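You operate a simulated robot arm through the tools that you are given. There is no shell and no other tool. Be economical: measure what you need, move in short steps, check, and stop when the job is done.

You are at the controls of a simulated robot arm. One attempt, no reset.

Task
Put things in order on the table top. At the end: the green mug is on the orange tray; the brown cloth stands where the yellow packet stood; the clear spring water bottle is in the small silver bowl; the yellow packet stands where the clear spring water bottle stood; whatever was shut is shut again. Leave all else as you found it, and nothing knocked over.
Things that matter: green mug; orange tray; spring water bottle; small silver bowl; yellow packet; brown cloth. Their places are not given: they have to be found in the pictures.

It is judged by the outcome, as a careful person would: the job done as asked, and still so three seconds after it is handed in. It fails if anything else is knocked over, pushed out of place, dropped, spilled or broken.

Robot
A 7-joint arm with a two-finger parallel gripper, fixed in place. Base frame: the origin is at the foot of the arm, x ahead of it, y to its left, z up; the work surface is at about z = 0. Lengths are in m, angles in degrees, forces in N, time in s.
With the tool pointing down near the work surface it reaches from about 0.24 to 0.62 m from the base axis. Its first joint turns from -66.0 to 66.0 degrees. Payload 2.6 kg.
Tool frame: the origin (TCP) lies between the finger pads and is the grasp point; the fingertips stand 0.03 m ahead of it; z points along the fingers, y is the line along which they close. Largest opening 0.094 m; finger width 0.028, thickness 0.01; the body of the gripper, 0.05 by 0.096 m, starts 0.055 m behind the TCP.
Orientation is that of the tool frame in the base frame, as [roll, pitch, yaw] about the fixed x, y, z axes, in that order (R = Rz(yaw) Ry(pitch) Rx(roll)). With the fingers straight down and closing along the base's y, the tool's x points along the base's -x, its y along +y and its z along -z.

Tools
- The arm moves only by the tool move_arm. Its argument "targets" is a list that holds one entry, the list of rows, each a list of 7 numbers: the shift along the base's x, y, z in units of 100 mm (1.0 is 100 mm), then the turn, a rotation vector about the base's x, y, z in units of 90 degrees (1.0 is 90 degrees), then the gripper command, from -1 (fully open) to 1 (shut), values between in proportion. In form: [[[tx, ty, tz, wx, wy, wz, gripper], ...]]. A call has 1 to 8 rows; each row is the pose to reach, as a shift and turn from the pose commanded when the call began. A call with a number of a shift or a turn outside -1 to 1 is refused whole. A row lasts 0.2 s, in which the tool goes at most 0.05 m and 8.6 degrees; a call with a longer step from one row to the next is refused whole, and so is a gripper value outside its range. A pose out of reach is approached as far as the arm can. The call stops where the force on the tool passes 40 N (or 10 N more than at its start, if that is more) or the arm is blocked; 0.2 s more then pass. The fingers move at their own pace (about 0.072 m/s each) and stop on an object; they squeeze with about 29 N. The grip force told is the motor's: it shows also when the fingers shut on nothing. Time passes only in rows, and 0.2 s behind the last, so rows that repeat a pose let the fingers close. It gives the time, the measured TCP pose, the force on the tool (base axes), the opening and the grip force at its end, in the units of the frame above (readings bear some noise), and new pictures: "views" is both (left out), scene, wrist or none.
- Cameras (640 x 400 px; columns grow to the right, rows downward): "scene" is fixed at [0.0372, 0.4294, 0.5709]; the picture's right is [-0.77, -0.64, 0.00], its down [-0.33, 0.40, -0.86] and it looks along [0.55, -0.66, -0.51] (base axes); focal length 346 px, centre (320, 200). "wrist" rides on the gripper at [-0.037, 0, -0.058] in the tool frame; the picture's right is [0.00, -1.00, 0.00], its down [0.97, 0.00, -0.24] and it looks along [0.24, 0.00, 0.97] (tool axes); focal length 218 px, centre (320, 200).
- point_at(camera, pixels): for up to 12 pixels [column, row] of the newest picture of that camera ("zoom" is the newest enlarged one), the place [x, y, z] in the base frame of the surface seen there, good to about 0.003 m. No time passes.
- close_up(camera, box): a new picture of the part [left, top, right, bottom] of that camera's present view, enlarged. No time passes.
- sign_off(): hands the job in; it is judged then, once.

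Work in short steps. Measure before you move; look again where a grasp or a placing could have gone wrong, and mend it. You have 80 turns and 120 pictures in all, those below and enlarged ones among them. Open the gripper and draw the arm clear of the work before you hand the job in, unless the task says otherwise; then end with one line.

The tools are called after "Call:" as name(argument=value, ...) on one line, values as JSON. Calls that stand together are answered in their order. move_arm: Moves the arm, as the interface text tells. Its arguments: {"type":"object","properties":{"targets":{"type":"array"},"views":{"type":"string","enum":["both","scene","wrist","none"]}},"required":["targets"]} The other tools are called the same way: point_at (camera, pixels) gives the place of the surface under pixels of a picture; close_up (camera, box) takes an enlarged picture of a part of a camera's view; sign_off () hands the job in.

At the start:

```text
time: 0.0
eef_pos: [0.3516, -0.14, 0.3313]
tcp_rot: [-179.9, 0.0, 180.0]
force: [-0.2, 0.3, -0.5]
finger_gap: 0.0939
grasp_force: 0.0
```

scene: 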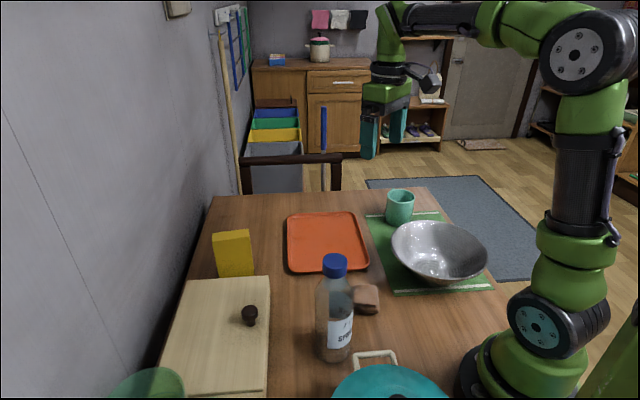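
wrist: 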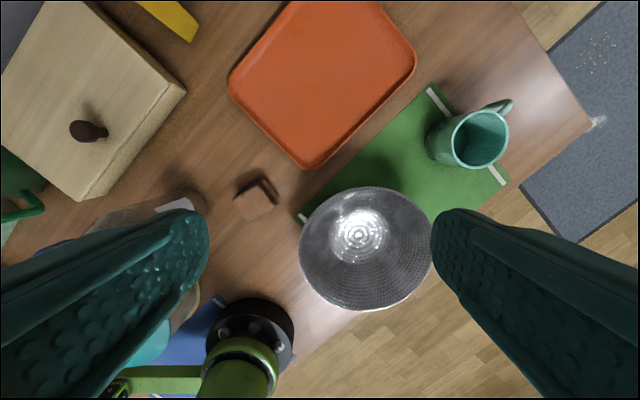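

I'll look closer at the objects in both views before measuring them.

Call:
close_up(camera="scene", box=[100, 180, 500, 400])

Call:
close_up(camera="wrist", box=[0, 0, 320, 400])

Call:
point_at(camera="scene", pixels=[[234, 233], [220, 275], [251, 273], [334, 257], [333, 345], [365, 290], [365, 305], [400, 193], [400, 220], [325, 240], [438, 265], [250, 306]])

Call:
point_at(camera="wrist", pixels=[[258, 198], [475, 150], [505, 105], [440, 143], [360, 235], [305, 230], [428, 240], [365, 190], [365, 310], [95, 131], [185, 90], [80, 200]])

```text
1.60 times, centred on (300, 290) of scene
```

zoom: 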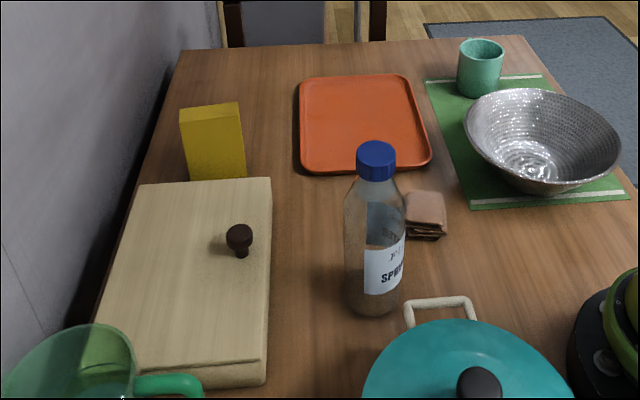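

```text
1.00 times, centred on (160, 200) of wrist
```

zoom: 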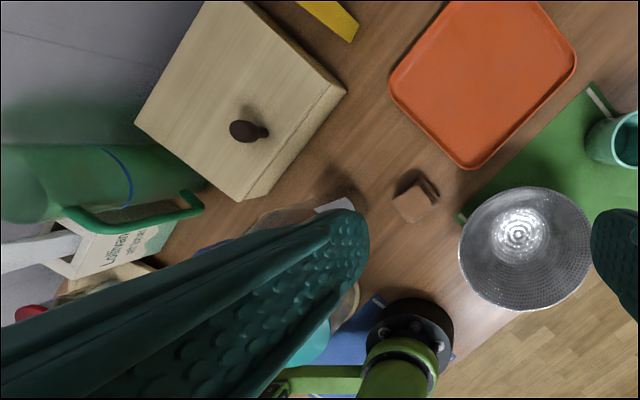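

```text
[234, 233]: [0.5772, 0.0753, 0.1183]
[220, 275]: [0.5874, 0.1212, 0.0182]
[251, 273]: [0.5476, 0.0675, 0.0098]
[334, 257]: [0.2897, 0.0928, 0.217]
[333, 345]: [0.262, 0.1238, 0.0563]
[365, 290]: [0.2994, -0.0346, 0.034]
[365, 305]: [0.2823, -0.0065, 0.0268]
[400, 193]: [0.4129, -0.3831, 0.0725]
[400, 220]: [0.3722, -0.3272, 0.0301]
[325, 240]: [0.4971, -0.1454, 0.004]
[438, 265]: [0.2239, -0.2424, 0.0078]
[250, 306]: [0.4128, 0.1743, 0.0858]
```

```text
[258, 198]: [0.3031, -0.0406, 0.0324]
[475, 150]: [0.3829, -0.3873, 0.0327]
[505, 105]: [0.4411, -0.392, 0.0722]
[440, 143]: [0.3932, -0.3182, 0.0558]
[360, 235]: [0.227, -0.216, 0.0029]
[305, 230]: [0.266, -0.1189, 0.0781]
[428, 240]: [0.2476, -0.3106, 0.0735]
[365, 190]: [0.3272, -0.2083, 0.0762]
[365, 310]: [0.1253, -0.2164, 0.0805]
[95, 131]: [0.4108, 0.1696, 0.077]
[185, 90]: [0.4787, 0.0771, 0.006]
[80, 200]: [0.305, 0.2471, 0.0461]
```

All the named things are visible; the bottle is hidden behind a finger in the wrist view. I move left and up for a look from above.

Call:
move_arm(targets=[[[0, 0.4, 0.2, 0, 0, 0, -1], [0, 0.8, 0.4, 0, 0, 0, -1], [0, 1.0, 0.7, 0, 0, 0, -1]]], views="none")

Call:
move_arm(targets=[[[0, 0.4, 0.1, 0, 0, 0, -1], [0, 0.8, 0.2, 0, 0, 0, -1], [0, 1.0, 0.2, 0, 0, 0, -1]]], views="wrist")

```text
time: 0.8
eef_pos: [0.3522, -0.0401, 0.3988]
tcp_rot: [-180.0, 0.1, -179.9]
force: [0.0, 0.8, 0.5]
finger_gap: 0.094
grasp_force: 0.1
```

```text
time: 1.6
eef_pos: [0.3522, 0.061, 0.4206]
tcp_rot: [179.9, 0.0, 180.0]
force: [0.3, -0.1, 0.0]
finger_gap: 0.094
grasp_force: 0.0
```

wrist: 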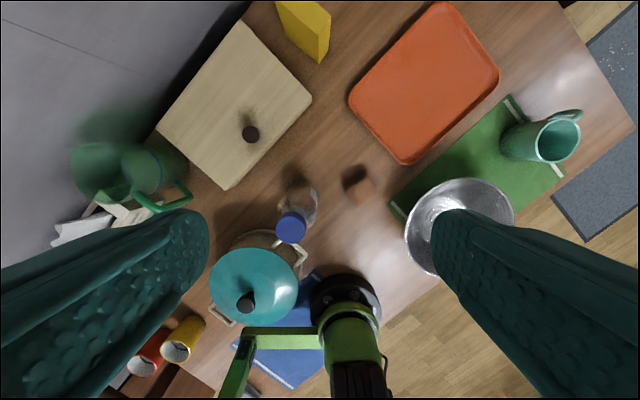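

Call:
close_up(camera="wrist", box=[140, 0, 400, 300])

Call:
point_at(camera="wrist", pixels=[[291, 228], [280, 225], [303, 228], [291, 217], [310, 195], [286, 192], [302, 10], [324, 12], [318, 60], [360, 180], [355, 190], [330, 12]])

Call:
point_at(camera="wrist", pixels=[[348, 180], [356, 206], [374, 195], [362, 172], [252, 135], [230, 120], [310, 100], [230, 188], [225, 185], [245, 297], [300, 248], [445, 205]])

```text
1.33 times, centred on (270, 150) of wrist
```

zoom: 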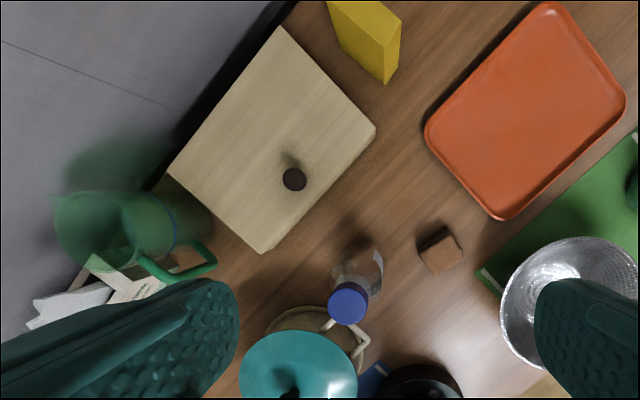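

```text
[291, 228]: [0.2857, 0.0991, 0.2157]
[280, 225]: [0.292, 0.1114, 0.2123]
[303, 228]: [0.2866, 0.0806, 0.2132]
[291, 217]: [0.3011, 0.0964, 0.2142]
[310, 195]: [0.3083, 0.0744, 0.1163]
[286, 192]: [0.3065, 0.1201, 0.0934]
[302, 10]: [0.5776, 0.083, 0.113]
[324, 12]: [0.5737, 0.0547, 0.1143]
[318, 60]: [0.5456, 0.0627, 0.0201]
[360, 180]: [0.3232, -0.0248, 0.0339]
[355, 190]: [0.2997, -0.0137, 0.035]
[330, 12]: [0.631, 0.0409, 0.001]
```

```text
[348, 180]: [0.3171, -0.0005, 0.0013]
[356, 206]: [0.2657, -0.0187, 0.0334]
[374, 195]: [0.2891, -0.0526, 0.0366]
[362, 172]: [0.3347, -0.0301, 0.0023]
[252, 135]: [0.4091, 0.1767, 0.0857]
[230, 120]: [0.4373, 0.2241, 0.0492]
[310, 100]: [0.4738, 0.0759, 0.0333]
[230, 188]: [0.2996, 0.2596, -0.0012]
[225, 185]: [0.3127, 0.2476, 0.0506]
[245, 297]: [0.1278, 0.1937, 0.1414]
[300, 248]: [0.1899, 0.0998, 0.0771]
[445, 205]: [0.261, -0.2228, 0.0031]
```

The bottle's cap is near (0.285, 0.097, 0.216). I check its profile in the scene view to choose the grip height.

Call:
close_up(camera="scene", box=[290, 240, 390, 380])

Call:
point_at(camera="scene", pixels=[[334, 270], [333, 276], [333, 282], [332, 290], [332, 300], [345, 300], [319, 300], [332, 360], [332, 330], [345, 330], [320, 330], [332, 362]])

```text
2.86 times, centred on (340, 310) of scene
```

zoom: 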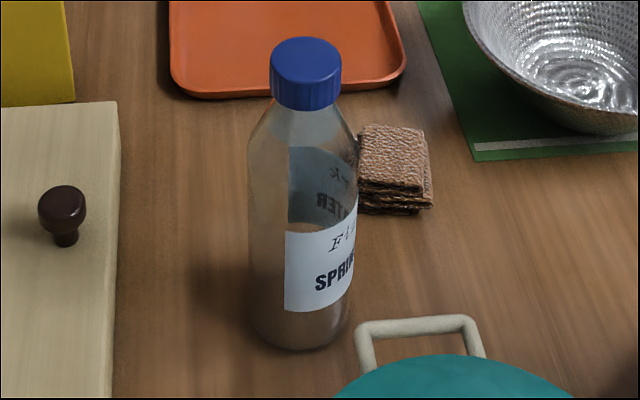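

```text
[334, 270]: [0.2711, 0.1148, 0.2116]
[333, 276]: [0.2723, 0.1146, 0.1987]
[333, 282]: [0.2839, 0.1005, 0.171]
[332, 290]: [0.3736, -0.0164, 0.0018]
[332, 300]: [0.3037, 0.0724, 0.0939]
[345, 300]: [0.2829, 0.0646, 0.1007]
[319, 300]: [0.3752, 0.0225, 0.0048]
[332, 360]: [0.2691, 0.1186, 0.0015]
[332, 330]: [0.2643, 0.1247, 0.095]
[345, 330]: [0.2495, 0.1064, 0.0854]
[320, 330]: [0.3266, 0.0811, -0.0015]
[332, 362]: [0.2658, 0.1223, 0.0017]
```

The cap is about 0.037 wide and centred near (0.284, 0.098), spanning z 0.185–0.216. I'll grip it by the cap, coming straight down from above.

Call:
move_arm(targets=[[[-0.34, 0.18, -0.3, 0, 0, 0, -1], [-0.68, 0.37, -0.6, 0, 0, 0, -1], [-0.68, 0.37, -1.0, 0, 0, 0, -1]]], views="wrist")

```text
time: 2.4
eef_pos: [0.2848, 0.0971, 0.3216]
tcp_rot: [179.9, 0.0, 179.9]
force: [0.1, 0.4, -0.2]
finger_gap: 0.0941
grasp_force: 0.0
```

wrist: 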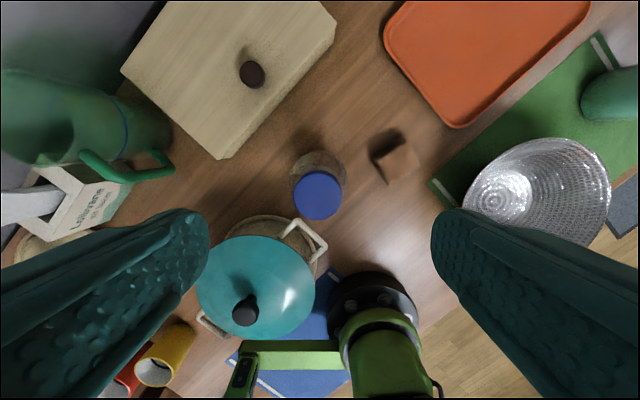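

The cap sits at (318,196), right on the grasp line. I go down 0.113 m in two calls and close.

Call:
move_arm(targets=[[[0, 0, -0.4, 0, 0, 0, -1], [0, 0, -0.8, 0, 0, 0, -1], [0, 0, -1.0, 0, 0, 0, -1]]], views="none")

Call:
move_arm(targets=[[[0, 0, -0.13, 0, 0, 0, -1], [0, 0, -0.13, 0, 0, 0, 1], [0, 0, -0.13, 0, 0, 0, 1], [0, 0, -0.13, 0, 0, 0, 1], [0, 0, -0.13, 0, 0, 0, 1], [0, 0, -0.13, 0, 0, 0, 1]]], views="both")

```text
time: 3.2
eef_pos: [0.2822, 0.0983, 0.2218]
tcp_rot: [180.0, 0.0, 180.0]
force: [0.2, 0.3, 0.4]
finger_gap: 0.0942
grasp_force: 0.0
```

```text
time: 4.6
eef_pos: [0.2825, 0.0974, 0.209]
tcp_rot: [-180.0, 0.0, -179.9]
force: [-0.3, 0.8, 0.3]
finger_gap: 0.0366
grasp_force: 29.3
```

scene: 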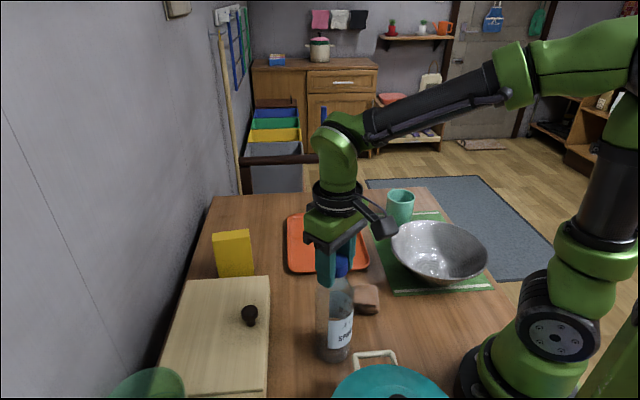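
wrist: 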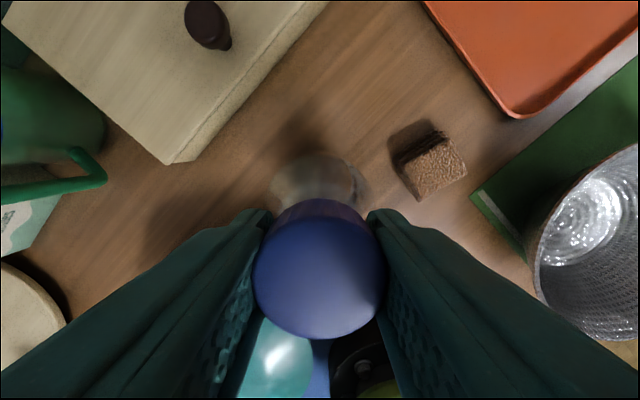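

Gripped (gap 0.0366). I lift 0.11 m and carry toward the bowl, whose centre is about (0.226, -0.215).

Call:
move_arm(targets=[[[0, 0, 0.3, 0, 0, 0, 1], [0, 0, 0.6, 0, 0, 0, 1], [0, 0, 0.9, 0, 0, 0, 1], [0, 0, 1.0, 0, 0, 0, 1]]], views="none")

Call:
move_arm(targets=[[[-0.05, -0.3, 0.15, 0, 0, 0, 1], [-0.12, -0.6, 0.15, 0, 0, 0, 1], [-0.18, -0.9, 0.15, 0, 0, 0, 1], [-0.2, -1.0, 0.15, 0, 0, 0, 1]]], views="none")

Call:
move_arm(targets=[[[-0.05, -0.3, 0, 0, 0, 0, 1], [-0.12, -0.6, 0, 0, 0, 0, 1], [-0.18, -0.9, 0, 0, 0, 0, 1], [-0.2, -1.0, 0, 0, 0, 0, 1]]], views="none")

Call:
move_arm(targets=[[[-0.05, -0.3, 0, 0, 0, 0, 1], [-0.1, -0.6, 0, 0, 0, 0, 1], [-0.15, -0.9, 0, 0, 0, 0, 1], [-0.165, -1.0, 0, 0, 0, 0, 1], [-0.165, -1.0, 0, 0, 0, 0, 1]]], views="both")

```text
time: 5.6
eef_pos: [0.2821, 0.0959, 0.3085]
tcp_rot: [-179.9, -0.1, -180.0]
force: [-0.6, 0.2, -0.2]
finger_gap: 0.0
grasp_force: 29.1
```

```text
time: 6.6
eef_pos: [0.2646, -0.0032, 0.3227]
tcp_rot: [180.0, -0.1, 180.0]
force: [0.2, -0.3, 0.6]
finger_gap: 0.0
grasp_force: 29.4
```

```text
time: 7.6
eef_pos: [0.2455, -0.1034, 0.3233]
tcp_rot: [180.0, 0.0, 180.0]
force: [-0.2, -0.1, -0.7]
finger_gap: 0.0
grasp_force: 29.2
```

```text
time: 8.8
eef_pos: [0.2263, -0.2041, 0.3247]
tcp_rot: [179.9, -0.1, 180.0]
force: [0.0, 0.1, -0.3]
finger_gap: 0.0
grasp_force: 28.8
```

scene: 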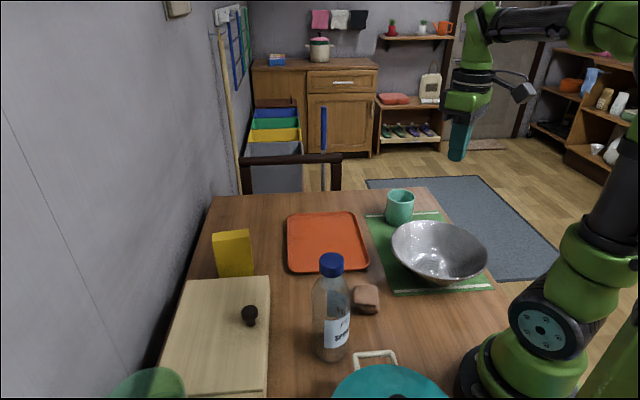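
wrist: 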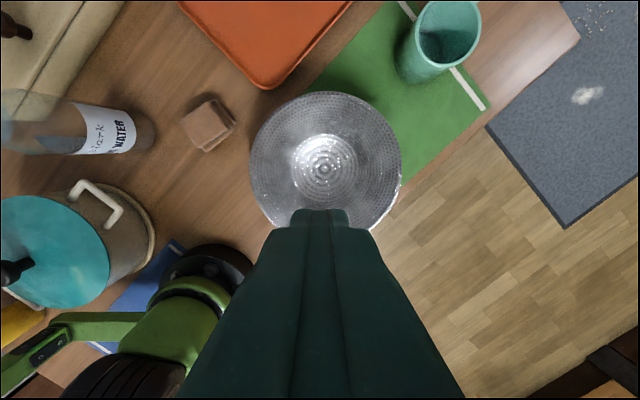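

The cap grip slipped on the lift: gap reads 0.0, and the bottle still stands at (331,310), slightly shifted. I'll redo it later with a better grip and shorter checks. Since the arm is near it, I do the mug first and go over for a look, opening the fingers.

Call:
move_arm(targets=[[[0.3, -0.3, 0, 0, 0, 0, -1], [0.6, -0.6, 0, 0, 0, 0, -1], [0.8, -0.8, 0, 0, 0, 0, -1]]], views="none")

Call:
move_arm(targets=[[[0.3, -0.3, -0.2, 0, 0, 0, -1], [0.6, -0.6, -0.4, 0, 0, 0, -1], [0.75, -0.75, -0.5, 0, 0, 0, -1]]], views="wrist")

```text
time: 9.6
eef_pos: [0.3087, -0.2834, 0.3221]
tcp_rot: [-180.0, -0.1, 180.0]
force: [-1.0, 0.2, -0.3]
finger_gap: 0.0941
grasp_force: 0.0
```

```text
time: 10.4
eef_pos: [0.382, -0.356, 0.2728]
tcp_rot: [180.0, 0.0, 179.9]
force: [0.3, 0.6, 1.0]
finger_gap: 0.0941
grasp_force: 0.0
```

wrist: 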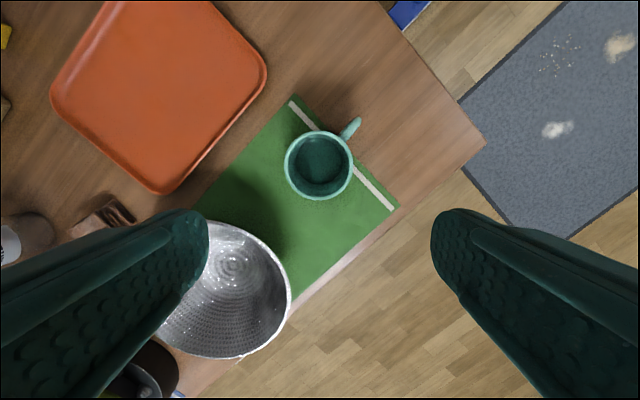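

Call:
point_at(camera="wrist", pixels=[[286, 166], [353, 166], [318, 134], [318, 198], [356, 125], [320, 168], [159, 92], [70, 90], [240, 70], [160, 185], [110, 130], [200, 115]])

```text
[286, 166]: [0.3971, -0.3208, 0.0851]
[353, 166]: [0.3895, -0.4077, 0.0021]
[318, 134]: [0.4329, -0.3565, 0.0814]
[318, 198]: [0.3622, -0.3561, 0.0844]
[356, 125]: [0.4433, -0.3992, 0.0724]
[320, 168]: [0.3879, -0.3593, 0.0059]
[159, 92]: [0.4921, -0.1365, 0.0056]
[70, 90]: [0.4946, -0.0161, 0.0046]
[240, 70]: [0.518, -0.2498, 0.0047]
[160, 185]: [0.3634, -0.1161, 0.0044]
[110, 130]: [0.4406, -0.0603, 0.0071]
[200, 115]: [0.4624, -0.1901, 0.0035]
```

The mug rim is centred at (0.397, -0.357), about 0.073 wide, rim z 0.084, handle off toward +x/-y clear of the fingers. I descend over it in steps.

Call:
move_arm(targets=[[[0.15, 0, -0.4, 0, 0, 0, -1], [0.15, 0, -0.8, 0, 0, 0, -1], [0.15, 0, -1.0, 0, 0, 0, -1]]], views="none")

Call:
move_arm(targets=[[[0, 0, -0.2, 0, 0, 0, -1], [0, 0, -0.35, 0, 0, 0, -1], [0, 0, -0.45, 0, 0, 0, -1]]], views="wrist")

```text
time: 11.2
eef_pos: [0.3967, -0.3581, 0.1717]
tcp_rot: [180.0, 0.0, 180.0]
force: [-0.2, -0.3, 1.3]
finger_gap: 0.0939
grasp_force: 0.0
```

```text
time: 12.0
eef_pos: [0.3967, -0.3573, 0.1271]
tcp_rot: [180.0, -0.1, 179.9]
force: [-0.2, 0.3, 0.1]
finger_gap: 0.0941
grasp_force: 0.1
```

wrist: 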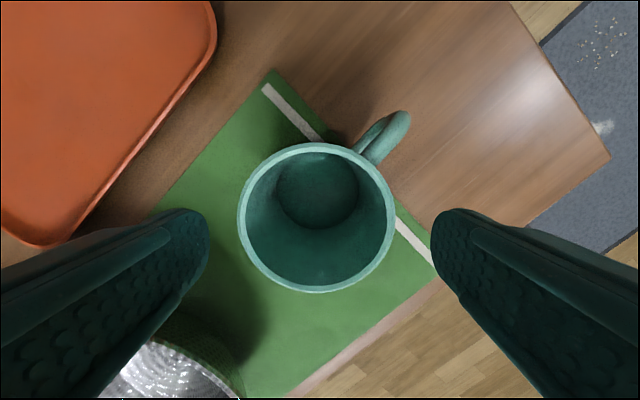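

The rim is centred between the fingers (317,217). Down to z 0.055 and close.

Call:
move_arm(targets=[[[0.02, 0, -0.3, 0, 0, 0, -1], [0.02, 0, -0.6, 0, 0, 0, -1], [0.02, 0, -0.72, 0, 0, 0, -1], [0.02, 0, -0.72, 0, 0, 0, 1], [0.02, 0, -0.72, 0, 0, 0, 1], [0.02, 0, -0.72, 0, 0, 0, 1], [0.02, 0, -0.72, 0, 0, 0, 1]]], views="none")

Call:
move_arm(targets=[[[0, 0, 0.05, 0, 0, 0, 1], [0, 0, 0.15, 0, 0, 0, 1], [0, 0, 0.3, 0, 0, 0, 1]]], views="wrist")

```text
time: 13.6
eef_pos: [0.3994, -0.3569, 0.0572]
tcp_rot: [180.0, 0.0, 179.9]
force: [0.3, 0.0, 0.0]
finger_gap: 0.073
grasp_force: 28.8
```

```text
time: 14.4
eef_pos: [0.399, -0.3577, 0.0865]
tcp_rot: [-180.0, 0.0, 180.0]
force: [0.3, -1.1, -2.8]
finger_gap: 0.0729
grasp_force: 29.5
```

wrist: 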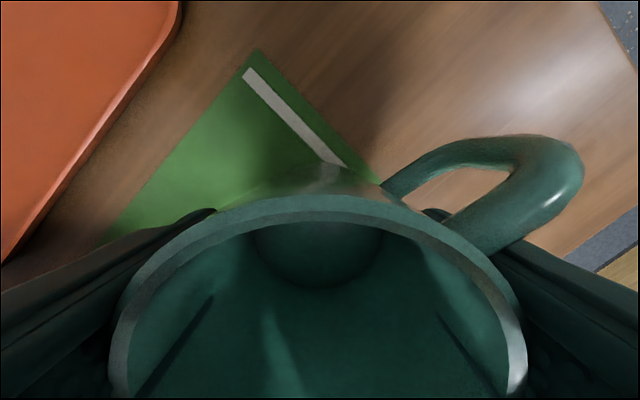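

Mug held (weight ~2.8 N). I raise it a bit more and carry it to the tray centre, about (0.475, -0.14).

Call:
move_arm(targets=[[[0, 0, 0.3, 0, 0, 0, 1], [0.1, 0.3, 0.4, 0, 0, 0, 1], [0.2, 0.6, 0.4, 0, 0, 0, 1], [0.3, 0.9, 0.4, 0, 0, 0, 1], [0.35, 1.0, 0.4, 0, 0, 0, 1]]], views="none")

Call:
move_arm(targets=[[[0.1, 0.3, 0, 0, 0, 0, 1], [0.25, 0.65, 0, 0, 0, 0, 1], [0.4, 0.95, 0, 0, 0, 0, 1], [0.4, 1.0, 0, 0, 0, 0, 1]]], views="both")

```text
time: 15.6
eef_pos: [0.4344, -0.2578, 0.1267]
tcp_rot: [180.0, 0.0, -179.9]
force: [-0.8, 0.2, -2.1]
finger_gap: 0.073
grasp_force: 29.2
```

```text
time: 16.6
eef_pos: [0.474, -0.1591, 0.1263]
tcp_rot: [-180.0, 0.0, 180.0]
force: [0.4, 0.1, -1.3]
finger_gap: 0.0726
grasp_force: 29.2
```

scene: 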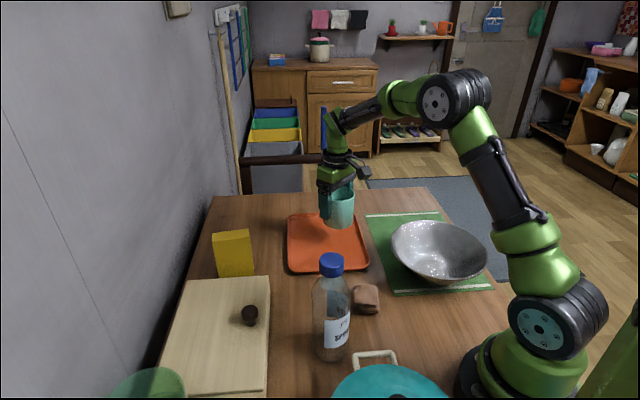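
wrist: 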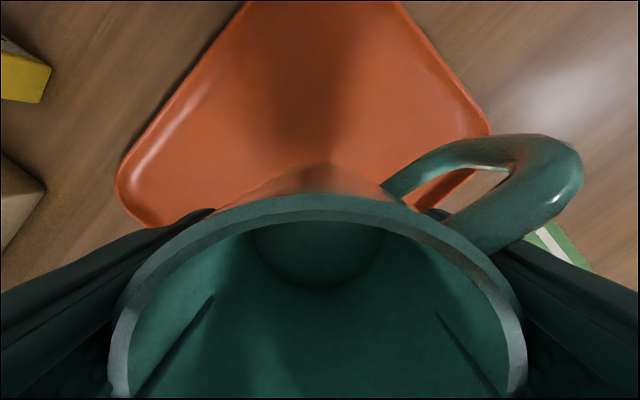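

The mug is over the tray; I shift 20 mm more toward its middle, lower to z 0.063 and release.

Call:
move_arm(targets=[[[0.1, 0.2, 0, 0, 0, 0, 1], [0.1, 0.2, -0.3, 0, 0, 0, 1], [0.1, 0.2, -0.5, 0, 0, 0, 1], [0.1, 0.2, -0.6, 0, 0, 0, 1], [0.1, 0.2, -0.635, 0, 0, 0, 1], [0.1, 0.2, -0.635, 0, 0, 0, 1]]], views="none")

Call:
move_arm(targets=[[[0, 0, 0, 0, 0, 0, -1], [0, 0, 0, 0, 0, 0, -1], [0, 0, 0.3, 0, 0, 0, -1], [0, 0, 0.7, 0, 0, 0, -1], [0, 0, 1.0, 0, 0, 0, -1]]], views="both")

```text
time: 18.0
eef_pos: [0.4834, -0.1383, 0.0636]
tcp_rot: [-180.0, -0.1, 180.0]
force: [-0.3, 0.5, -2.5]
finger_gap: 0.0727
grasp_force: 29.2
```

```text
time: 19.2
eef_pos: [0.4833, -0.1396, 0.1625]
tcp_rot: [-179.9, 0.0, -180.0]
force: [-0.3, 0.1, 0.4]
finger_gap: 0.0939
grasp_force: 0.1
```

scene: 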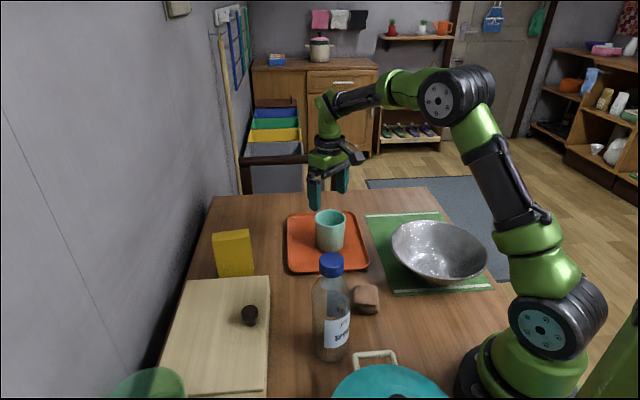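
wrist: 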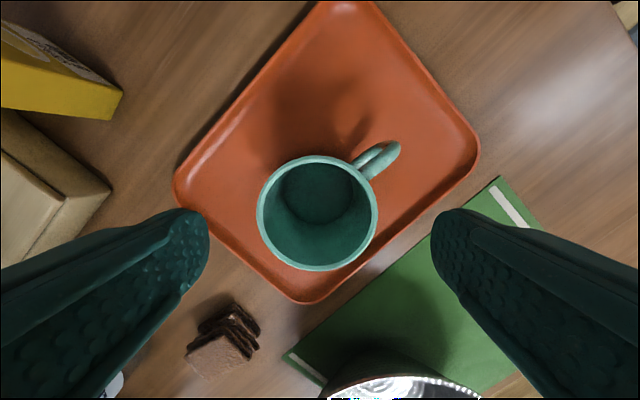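

The mug stands on the tray. Now back over the bottle, staying high, to see its present place.

Call:
move_arm(targets=[[[-0.1, 0.1, 0.45, 0, 0, 0, -1], [-0.3, 0.4, 0.8, 0, 0, 0, -1], [-0.5, 0.7, 1.0, 0, 0, 0, -1], [-0.7, 1.0, 1.0, 0, 0, 0, -1]]], views="none")

Call:
move_arm(targets=[[[-0.3, 0.3, 0.25, 0, 0, 0, -1], [-0.6, 0.6, 0.5, 0, 0, 0, -1], [-0.9, 0.9, 0.6, 0, 0, 0, -1], [-0.9, 1.0, 0.6, 0, 0, 0, -1]]], views="none")

Call:
move_arm(targets=[[[-0.25, 0.35, 0, 0, 0, 0, -1], [-0.35, 0.37, 0, 0, 0, 0, -1], [-0.35, 0.37, 0, 0, 0, 0, -1]]], views="wrist")

```text
refused: row 2 steps farther than a row can; nothing moved
```

```text
time: 20.2
eef_pos: [0.394, -0.0395, 0.2244]
tcp_rot: [180.0, -0.1, 180.0]
force: [0.7, 0.0, 0.2]
finger_gap: 0.0941
grasp_force: 0.0
```

```text
time: 21.0
eef_pos: [0.3595, -0.0008, 0.223]
tcp_rot: [-179.9, 0.1, 180.0]
force: [0.6, 0.4, -0.5]
finger_gap: 0.0939
grasp_force: 0.0
```

wrist: 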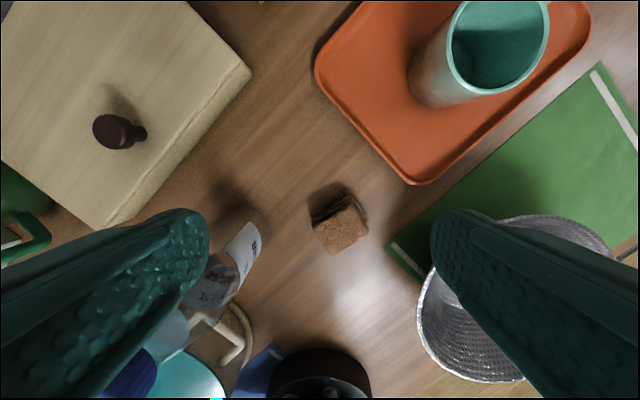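

One call was refused so I'm lower than meant, but clear of everything. I rise straight up first, then move over the bottle.

Call:
move_arm(targets=[[[0, 0, 0.45, 0, 0, 0, -1], [0, 0, 0.9, 0, 0, 0, -1], [-0.2, 0.3, 0.9, 0, 0, 0, -1], [-0.4, 0.6, 0.9, 0, 0, 0, -1], [-0.6, 0.9, 0.9, 0, 0, 0, -1], [-0.74, 1.0, 0.9, 0, 0, 0, -1]]], views="wrist")

```text
time: 22.4
eef_pos: [0.2853, 0.1005, 0.3137]
tcp_rot: [180.0, 0.0, 179.9]
force: [0.8, -0.5, 0.2]
finger_gap: 0.0939
grasp_force: 0.1
```

wrist: 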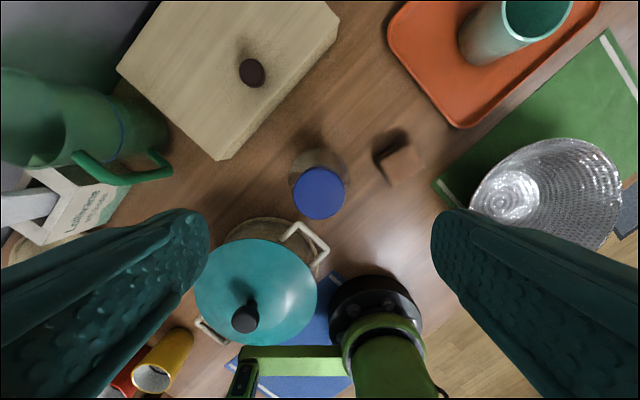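

Cap is at (319,193), so the bottle now stands near (0.288, 0.101). This time I go deeper so the fingertips hold the full-width body below the shoulder (TCP z ≈0.166).

Call:
move_arm(targets=[[[0.03, 0, -0.4, 0, 0, 0, -1], [0.03, 0, -0.7, 0, 0, 0, -1], [0.03, 0, -0.95, 0, 0, 0, -1]]], views="none")

Call:
move_arm(targets=[[[0, 0, -0.25, 0, 0, 0, -1], [0, 0, -0.45, 0, 0, 0, -1], [0, 0, -0.52, 0, 0, 0, -1], [0, 0, -0.52, 0, 0, 0, 1], [0, 0, -0.52, 0, 0, 0, 1], [0, 0, -0.52, 0, 0, 0, 1], [0, 0, -0.52, 0, 0, 0, 1]]], views="both")

```text
time: 23.2
eef_pos: [0.2881, 0.1006, 0.2163]
tcp_rot: [180.0, 0.1, -180.0]
force: [0.3, 0.4, -0.1]
finger_gap: 0.094
grasp_force: 0.1
```

```text
time: 24.8
eef_pos: [0.2893, 0.0996, 0.1643]
tcp_rot: [179.9, 0.0, 180.0]
force: [0.9, 0.7, 0.1]
finger_gap: 0.065
grasp_force: 28.9
```

scene: 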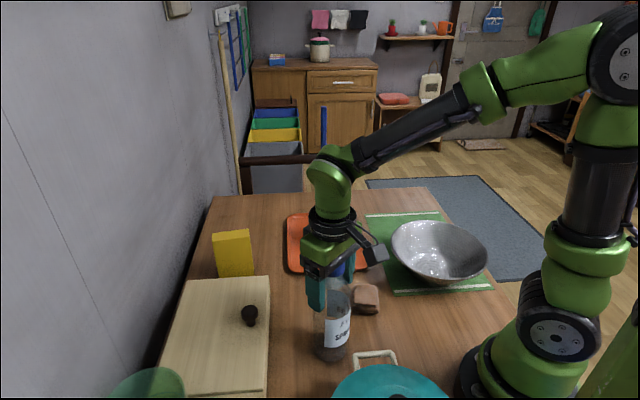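
wrist: 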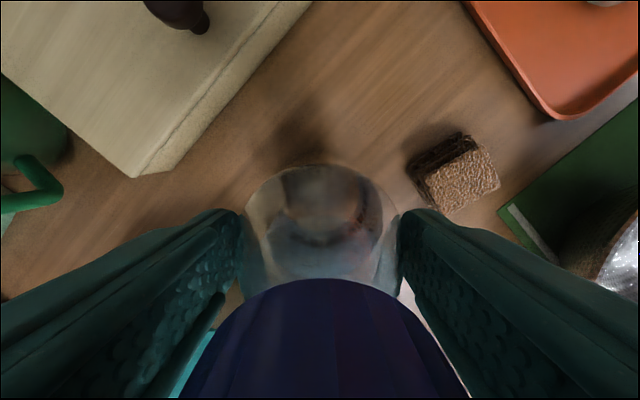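

Gap 0.065: the body is held. I test with a slow 15 mm lift.

Call:
move_arm(targets=[[[0, 0, 0.03, 0, 0, 0, 1], [0, 0, 0.06, 0, 0, 0, 1], [0, 0, 0.1, 0, 0, 0, 1], [0, 0, 0.15, 0, 0, 0, 1], [0, 0, 0.15, 0, 0, 0, 1]]], views="scene")

```text
time: 26.0
eef_pos: [0.2891, 0.0987, 0.1807]
tcp_rot: [-180.0, 0.0, -179.9]
force: [-0.7, 0.1, -5.0]
finger_gap: 0.065
grasp_force: 28.6
```

scene: 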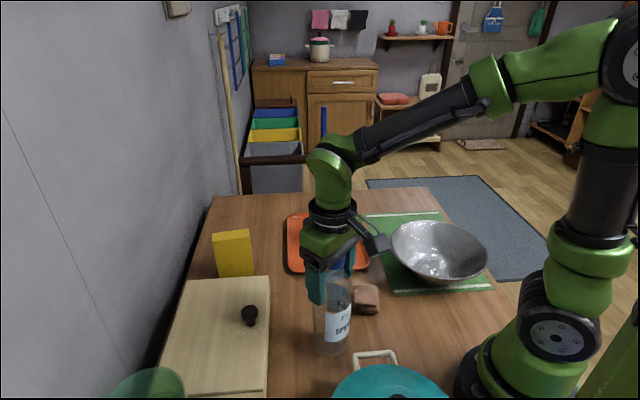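

It holds (5 N). I lift gently by another 0.1 m and check.

Call:
move_arm(targets=[[[0, 0, 0.1, 0, 0, 0, 1], [0, 0, 0.25, 0, 0, 0, 1], [0, 0, 0.4, 0, 0, 0, 1], [0, 0, 0.55, 0, 0, 0, 1], [0, 0, 0.7, 0, 0, 0, 1], [0, 0, 0.85, 0, 0, 0, 1], [0, 0, 0.95, 0, 0, 0, 1], [0, 0, 1.0, 0, 0, 0, 1]]], views="scene")

```text
time: 27.8
eef_pos: [0.2897, 0.0991, 0.2812]
tcp_rot: [180.0, -0.1, 180.0]
force: [1.0, 0.5, -5.8]
finger_gap: 0.0653
grasp_force: 29.4
```

scene: 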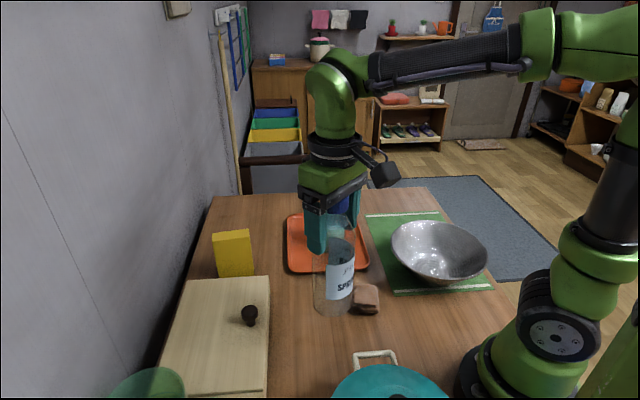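

Holding well. Now I carry it in two calls toward the bowl, gently.

Call:
move_arm(targets=[[[-0.02, -0.1, 0, 0, 0, 0, 1], [-0.06, -0.3, 0, 0, 0, 0, 1], [-0.1, -0.5, 0, 0, 0, 0, 1], [-0.14, -0.7, 0, 0, 0, 0, 1], [-0.18, -0.9, 0, 0, 0, 0, 1], [-0.2, -1.0, 0, 0, 0, 0, 1]]], views="none")

Call:
move_arm(targets=[[[-0.02, -0.1, 0, 0, 0, 0, 1], [-0.06, -0.3, 0, 0, 0, 0, 1], [-0.1, -0.5, 0, 0, 0, 0, 1], [-0.14, -0.7, 0, 0, 0, 0, 1], [-0.18, -0.9, 0, 0, 0, 0, 1], [-0.2, -1.0, 0, 0, 0, 0, 1]]], views="none")

Call:
move_arm(targets=[[[-0.02, -0.1, 0, 0, 0, 0, 1], [-0.06, -0.3, 0, 0, 0, 0, 1], [-0.1, -0.5, 0, 0, 0, 0, 1], [-0.14, -0.7, 0, 0, 0, 0, 1], [-0.18, -0.9, 0, 0, 0, 0, 1], [-0.22, -1.0, 0, 0, 0, 0, 1], [-0.23, -1.0, 0, 0, 0, 0, 1]]], views="both")

```text
time: 29.2
eef_pos: [0.2685, -0.0011, 0.2815]
tcp_rot: [-179.9, 0.0, -180.0]
force: [-0.4, 0.1, -4.9]
finger_gap: 0.0651
grasp_force: 28.6
```

```text
time: 30.6
eef_pos: [0.2488, -0.0994, 0.2815]
tcp_rot: [-179.9, 0.0, -180.0]
force: [0.5, 0.0, -4.9]
finger_gap: 0.0651
grasp_force: 28.9
```

```text
time: 32.2
eef_pos: [0.2238, -0.2018, 0.2806]
tcp_rot: [179.9, 0.1, 180.0]
force: [-0.3, 0.5, -5.6]
finger_gap: 0.0652
grasp_force: 28.7
```

scene: 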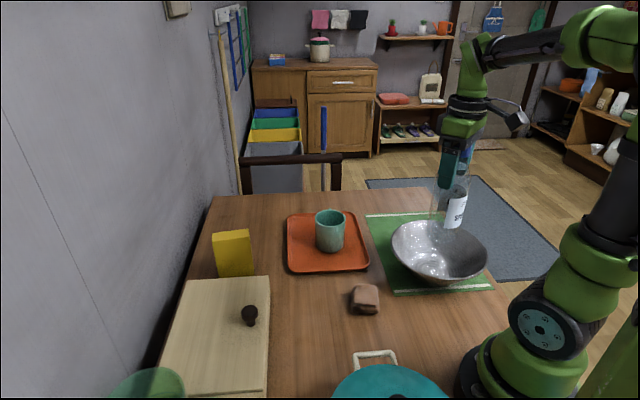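
wrist: 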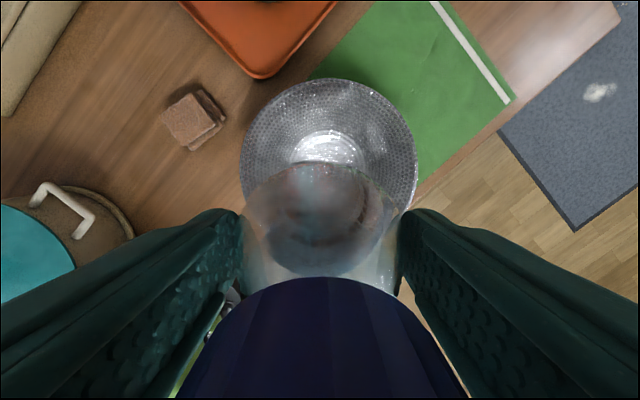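

Still held; the bowl appears about 8 px right of the bottle axis. I measure the rim before lowering.

Call:
point_at(camera="wrist", pixels=[[328, 80], [242, 150], [416, 150], [270, 100], [390, 100], [328, 140], [245, 185]])

Call:
point_at(camera="scene", pixels=[[393, 240], [485, 250], [440, 222], [430, 283], [440, 268], [425, 268], [455, 270], [440, 255]])

```text
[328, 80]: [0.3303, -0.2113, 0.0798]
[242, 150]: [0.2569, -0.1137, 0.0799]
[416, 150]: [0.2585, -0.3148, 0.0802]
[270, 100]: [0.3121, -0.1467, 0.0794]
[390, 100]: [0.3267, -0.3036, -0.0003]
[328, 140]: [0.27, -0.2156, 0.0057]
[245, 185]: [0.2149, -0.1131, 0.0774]
```

```text
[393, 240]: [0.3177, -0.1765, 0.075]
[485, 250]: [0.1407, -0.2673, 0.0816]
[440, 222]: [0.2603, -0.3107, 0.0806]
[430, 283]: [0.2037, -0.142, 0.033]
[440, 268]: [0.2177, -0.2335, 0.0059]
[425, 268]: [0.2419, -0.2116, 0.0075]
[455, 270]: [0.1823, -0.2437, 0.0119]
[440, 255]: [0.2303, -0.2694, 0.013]
```

Bowl centre is (0.225, -0.214), floor at z ≈0.006. I shift 12 mm in -y and lower.

Call:
move_arm(targets=[[[0, -0.12, 0, 0, 0, 0, 1], [0, -0.12, -0.2, 0, 0, 0, 1], [0, -0.12, -0.4, 0, 0, 0, 1], [0, -0.12, -0.6, 0, 0, 0, 1], [0, -0.12, -0.8, 0, 0, 0, 1], [0, -0.12, -0.95, 0, 0, 0, 1], [0, -0.12, -1.0, 0, 0, 0, 1]]], views="none")

Call:
move_arm(targets=[[[0, 0, -0.03, 0, 0, 0, 1], [0, 0, -0.06, 0, 0, 0, 1], [0, 0, -0.09, 0, 0, 0, 1], [0, 0, -0.09, 0, 0, 0, 1]]], views="scene")

```text
time: 33.8
eef_pos: [0.2263, -0.2121, 0.181]
tcp_rot: [-180.0, -0.1, -179.9]
force: [1.1, 0.7, -5.5]
finger_gap: 0.0649
grasp_force: 28.9
```

```text
time: 34.8
eef_pos: [0.2261, -0.2137, 0.1725]
tcp_rot: [180.0, 0.0, -180.0]
force: [0.3, 0.7, -4.9]
finger_gap: 0.0653
grasp_force: 29.1
```

scene: 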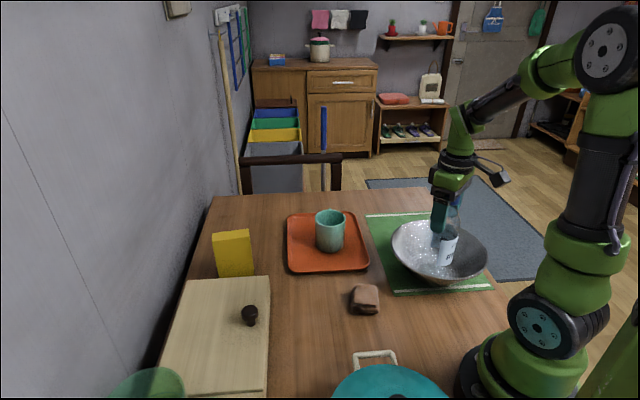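

Still carrying full weight, so no contact yet. I lower in 1 mm steps.

Call:
move_arm(targets=[[[0, 0, -0.01, 0, 0, 0, 1], [0, 0, -0.02, 0, 0, 0, 1], [0, 0, -0.03, 0, 0, 0, 1], [0, 0, -0.03, 0, 0, 0, 1]]], views="none")

Call:
move_arm(targets=[[[0, 0, -0.01, 0, 0, 0, 1], [0, 0, -0.02, 0, 0, 0, 1], [0, 0, -0.02, 0, 0, 0, 1]]], views="none")

```text
time: 35.8
eef_pos: [0.2268, -0.2125, 0.1698]
tcp_rot: [-179.8, 0.1, 179.9]
force: [-6.3, 2.0, 20.3]
finger_gap: 0.0651
grasp_force: 29.1
```

```text
time: 36.6
eef_pos: [0.2265, -0.2144, 0.1685]
tcp_rot: [-179.8, 0.0, -180.0]
force: [1.7, 1.3, 24.2]
finger_gap: 0.0651
grasp_force: 29.6
```

Contact is made (pressing ~24 N). I ease back 2 mm, open and rise slowly.

Call:
move_arm(targets=[[[0, 0, 0.02, 0, 0, 0, 1], [0, 0, 0.02, 0, 0, 0, 1]]], views="none")

Call:
move_arm(targets=[[[0, 0, 0, 0, 0, 0, 0.2], [0, 0, 0, 0, 0, 0, -0.2], [0, 0, 0, 0, 0, 0, -1], [0, 0, 0, 0, 0, 0, -1], [0, 0, 0.3, 0, 0, 0, -1], [0, 0, 0.6, 0, 0, 0, -1], [0, 0, 1.0, 0, 0, 0, -1]]], views="both")

```text
time: 37.2
eef_pos: [0.2246, -0.2124, 0.1664]
tcp_rot: [180.0, -0.2, 180.0]
force: [0.6, -0.6, -3.0]
finger_gap: 0.0652
grasp_force: 29.1
```

```text
time: 38.8
eef_pos: [0.2279, -0.2114, 0.2696]
tcp_rot: [180.0, 0.0, -179.9]
force: [-1.0, -0.8, 0.3]
finger_gap: 0.0938
grasp_force: 0.1
```

scene: 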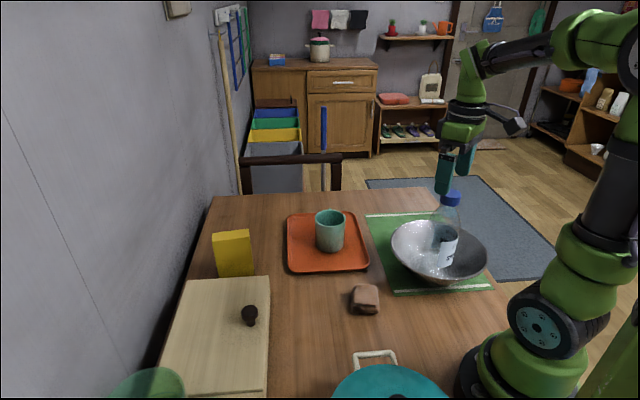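
wrist: 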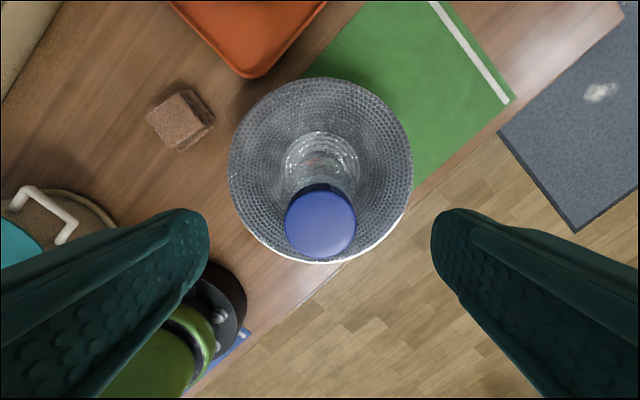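

The bottle stands upright in the bowl (320,220 in wrist view). Now I rise slightly and travel to the yellow packet.

Call:
move_arm(targets=[[[0, 0, 0.3, 0, 0, 0, -1], [0.33, 0.33, 0.3, 0, 0, 0, -1], [0.66, 0.66, 0.3, 0, 0, 0, -1], [1.0, 1.0, 0.3, 0, 0, 0, -1]]], views="none")

Call:
move_arm(targets=[[[0.33, 0.33, 0, 0, 0, 0, -1], [0.66, 0.66, 0, 0, 0, 0, -1], [1.0, 1.0, 0, 0, 0, 0, -1]]], views="none")

Call:
move_arm(targets=[[[0.33, 0.33, 0, 0, 0, 0, -1], [0.66, 0.66, 0, 0, 0, 0, -1], [0.8, 0.8, 0, 0, 0, 0, -1]]], views="wrist")

```text
time: 39.8
eef_pos: [0.3252, -0.1106, 0.2983]
tcp_rot: [-179.9, 0.1, 179.9]
force: [0.5, 0.3, -0.6]
finger_gap: 0.0942
grasp_force: 0.0
```

```text
time: 40.6
eef_pos: [0.4235, -0.0106, 0.2992]
tcp_rot: [-179.9, 0.0, -180.0]
force: [-0.2, 0.0, 0.1]
finger_gap: 0.0939
grasp_force: 0.1
```

```text
time: 41.4
eef_pos: [0.5059, 0.068, 0.2975]
tcp_rot: [-179.9, 0.0, 179.9]
force: [0.1, 0.2, -0.1]
finger_gap: 0.0942
grasp_force: 0.1
```

wrist: 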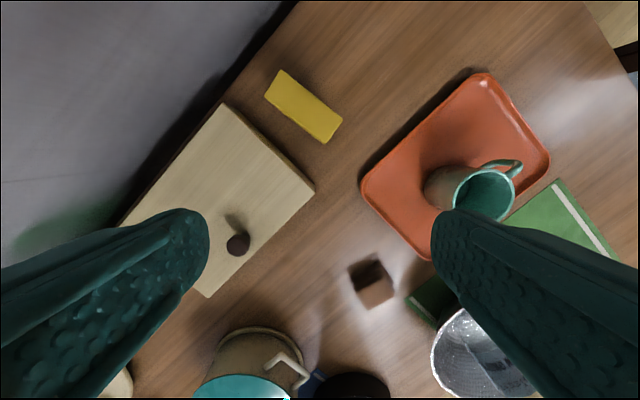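

Call:
close_up(camera="wrist", box=[240, 40, 370, 170])

Call:
point_at(camera="wrist", pixels=[[282, 73], [268, 95], [340, 120], [324, 138], [303, 107], [310, 97], [295, 115], [331, 130], [276, 84], [313, 188]])

```text
3.08 times, centred on (305, 105) of wrist
```

zoom: 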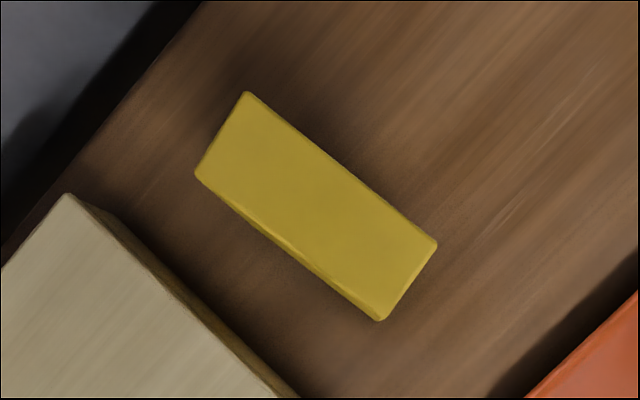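

```text
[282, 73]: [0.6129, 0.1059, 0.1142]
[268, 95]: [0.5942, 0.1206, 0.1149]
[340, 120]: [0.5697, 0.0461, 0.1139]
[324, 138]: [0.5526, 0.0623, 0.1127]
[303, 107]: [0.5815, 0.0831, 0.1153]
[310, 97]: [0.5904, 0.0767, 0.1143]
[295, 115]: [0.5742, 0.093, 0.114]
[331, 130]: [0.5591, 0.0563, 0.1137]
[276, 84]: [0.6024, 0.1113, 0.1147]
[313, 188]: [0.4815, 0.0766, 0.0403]
```

The packet's top is 0.073 × 0.024, centred at (0.582, 0.084), long side at ~54°, top z 0.114. I turn the gripper +54° to close on the thin side, partly closing to keep clear of the wooden box, and move above it.

Call:
move_arm(targets=[[[0.1, 0.02, 0, 0, 0, 0.086, -0.2], [0.2, 0.04, 0, 0, 0, 0.172, -0.2], [0.3, 0.06, 0, 0, 0, 0.258, -0.2], [0.4, 0.08, -0.2, 0, 0, 0.344, -0.2], [0.5, 0.1, -0.4, 0, 0, 0.43, -0.2], [0.65, 0.13, -0.6, 0, 0, 0.516, -0.2], [0.765, 0.157, -0.8, 0, 0, 0.6, -0.2], [0.765, 0.157, -0.9, 0, 0, 0.6, -0.2]]], views="both")

```text
time: 43.2
eef_pos: [0.5826, 0.0849, 0.2096]
tcp_rot: [179.9, -0.1, -126.0]
force: [-0.5, 0.0, -0.8]
finger_gap: 0.0561
grasp_force: 0.1
```

scene: 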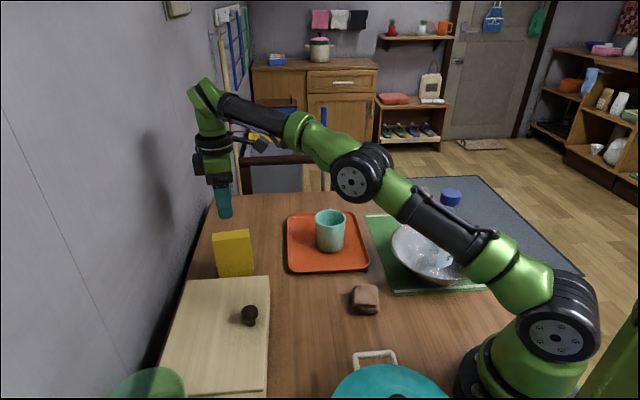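
wrist: 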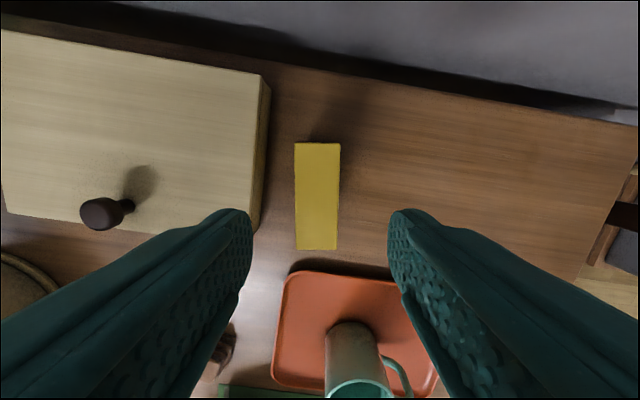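

Packet is centred and square at column 318, with ~17 mm finger clearance to the box. I go down to z 0.075 and close.

Call:
move_arm(targets=[[[0, 0, -0.4, 0, 0, 0, -0.2], [0, 0, -0.75, 0, 0, 0, -0.2], [0, 0, -1.0, 0, 0, 0, -0.2]]], views="none")

Call:
move_arm(targets=[[[0, 0, -0.2, 0, 0, 0, -0.2], [0, 0, -0.35, 0, 0, 0, -0.2], [0, 0, -0.35, 0, 0, 0, 1], [0, 0, -0.35, 0, 0, 0, 1], [0, 0, -0.35, 0, 0, 0, 1]]], views="none")

Call:
move_arm(targets=[[[0, 0, 0.04, 0, 0, 0, 1], [0, 0, 0.1, 0, 0, 0, 1], [0, 0, 0.2, 0, 0, 0, 1], [0, 0, 0.2, 0, 0, 0, 1]]], views="both")

```text
time: 44.0
eef_pos: [0.5818, 0.0833, 0.108]
tcp_rot: [180.0, 0.1, -126.0]
force: [-0.4, 0.3, -0.1]
finger_gap: 0.0565
grasp_force: 0.1
```

```text
time: 45.2
eef_pos: [0.5803, 0.0836, 0.0737]
tcp_rot: [180.0, 0.0, -126.1]
force: [0.0, 0.7, -0.2]
finger_gap: 0.0358
grasp_force: 28.6
```

```text
time: 46.2
eef_pos: [0.5814, 0.0835, 0.0942]
tcp_rot: [180.0, 0.0, -126.0]
force: [0.1, 0.2, -0.8]
finger_gap: 0.0361
grasp_force: 29.1
```

scene: 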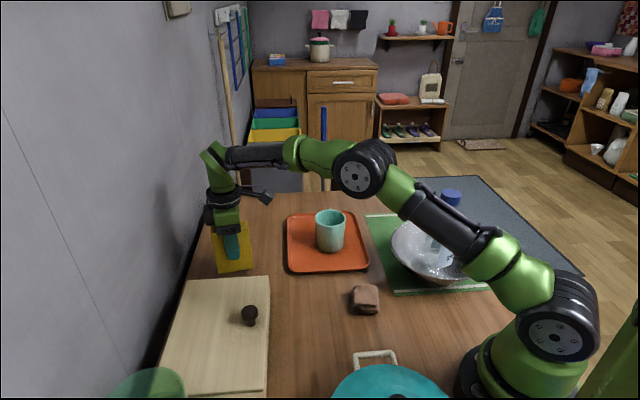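
wrist: 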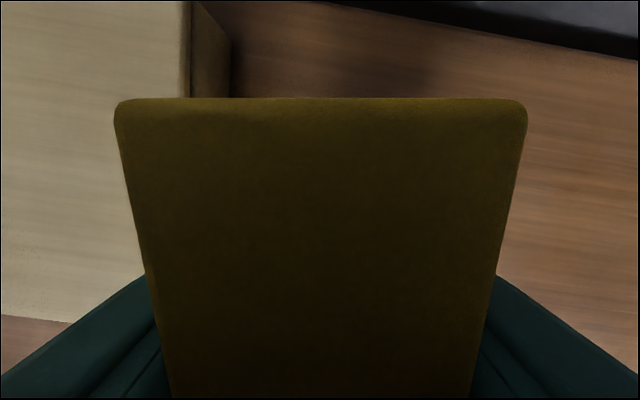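

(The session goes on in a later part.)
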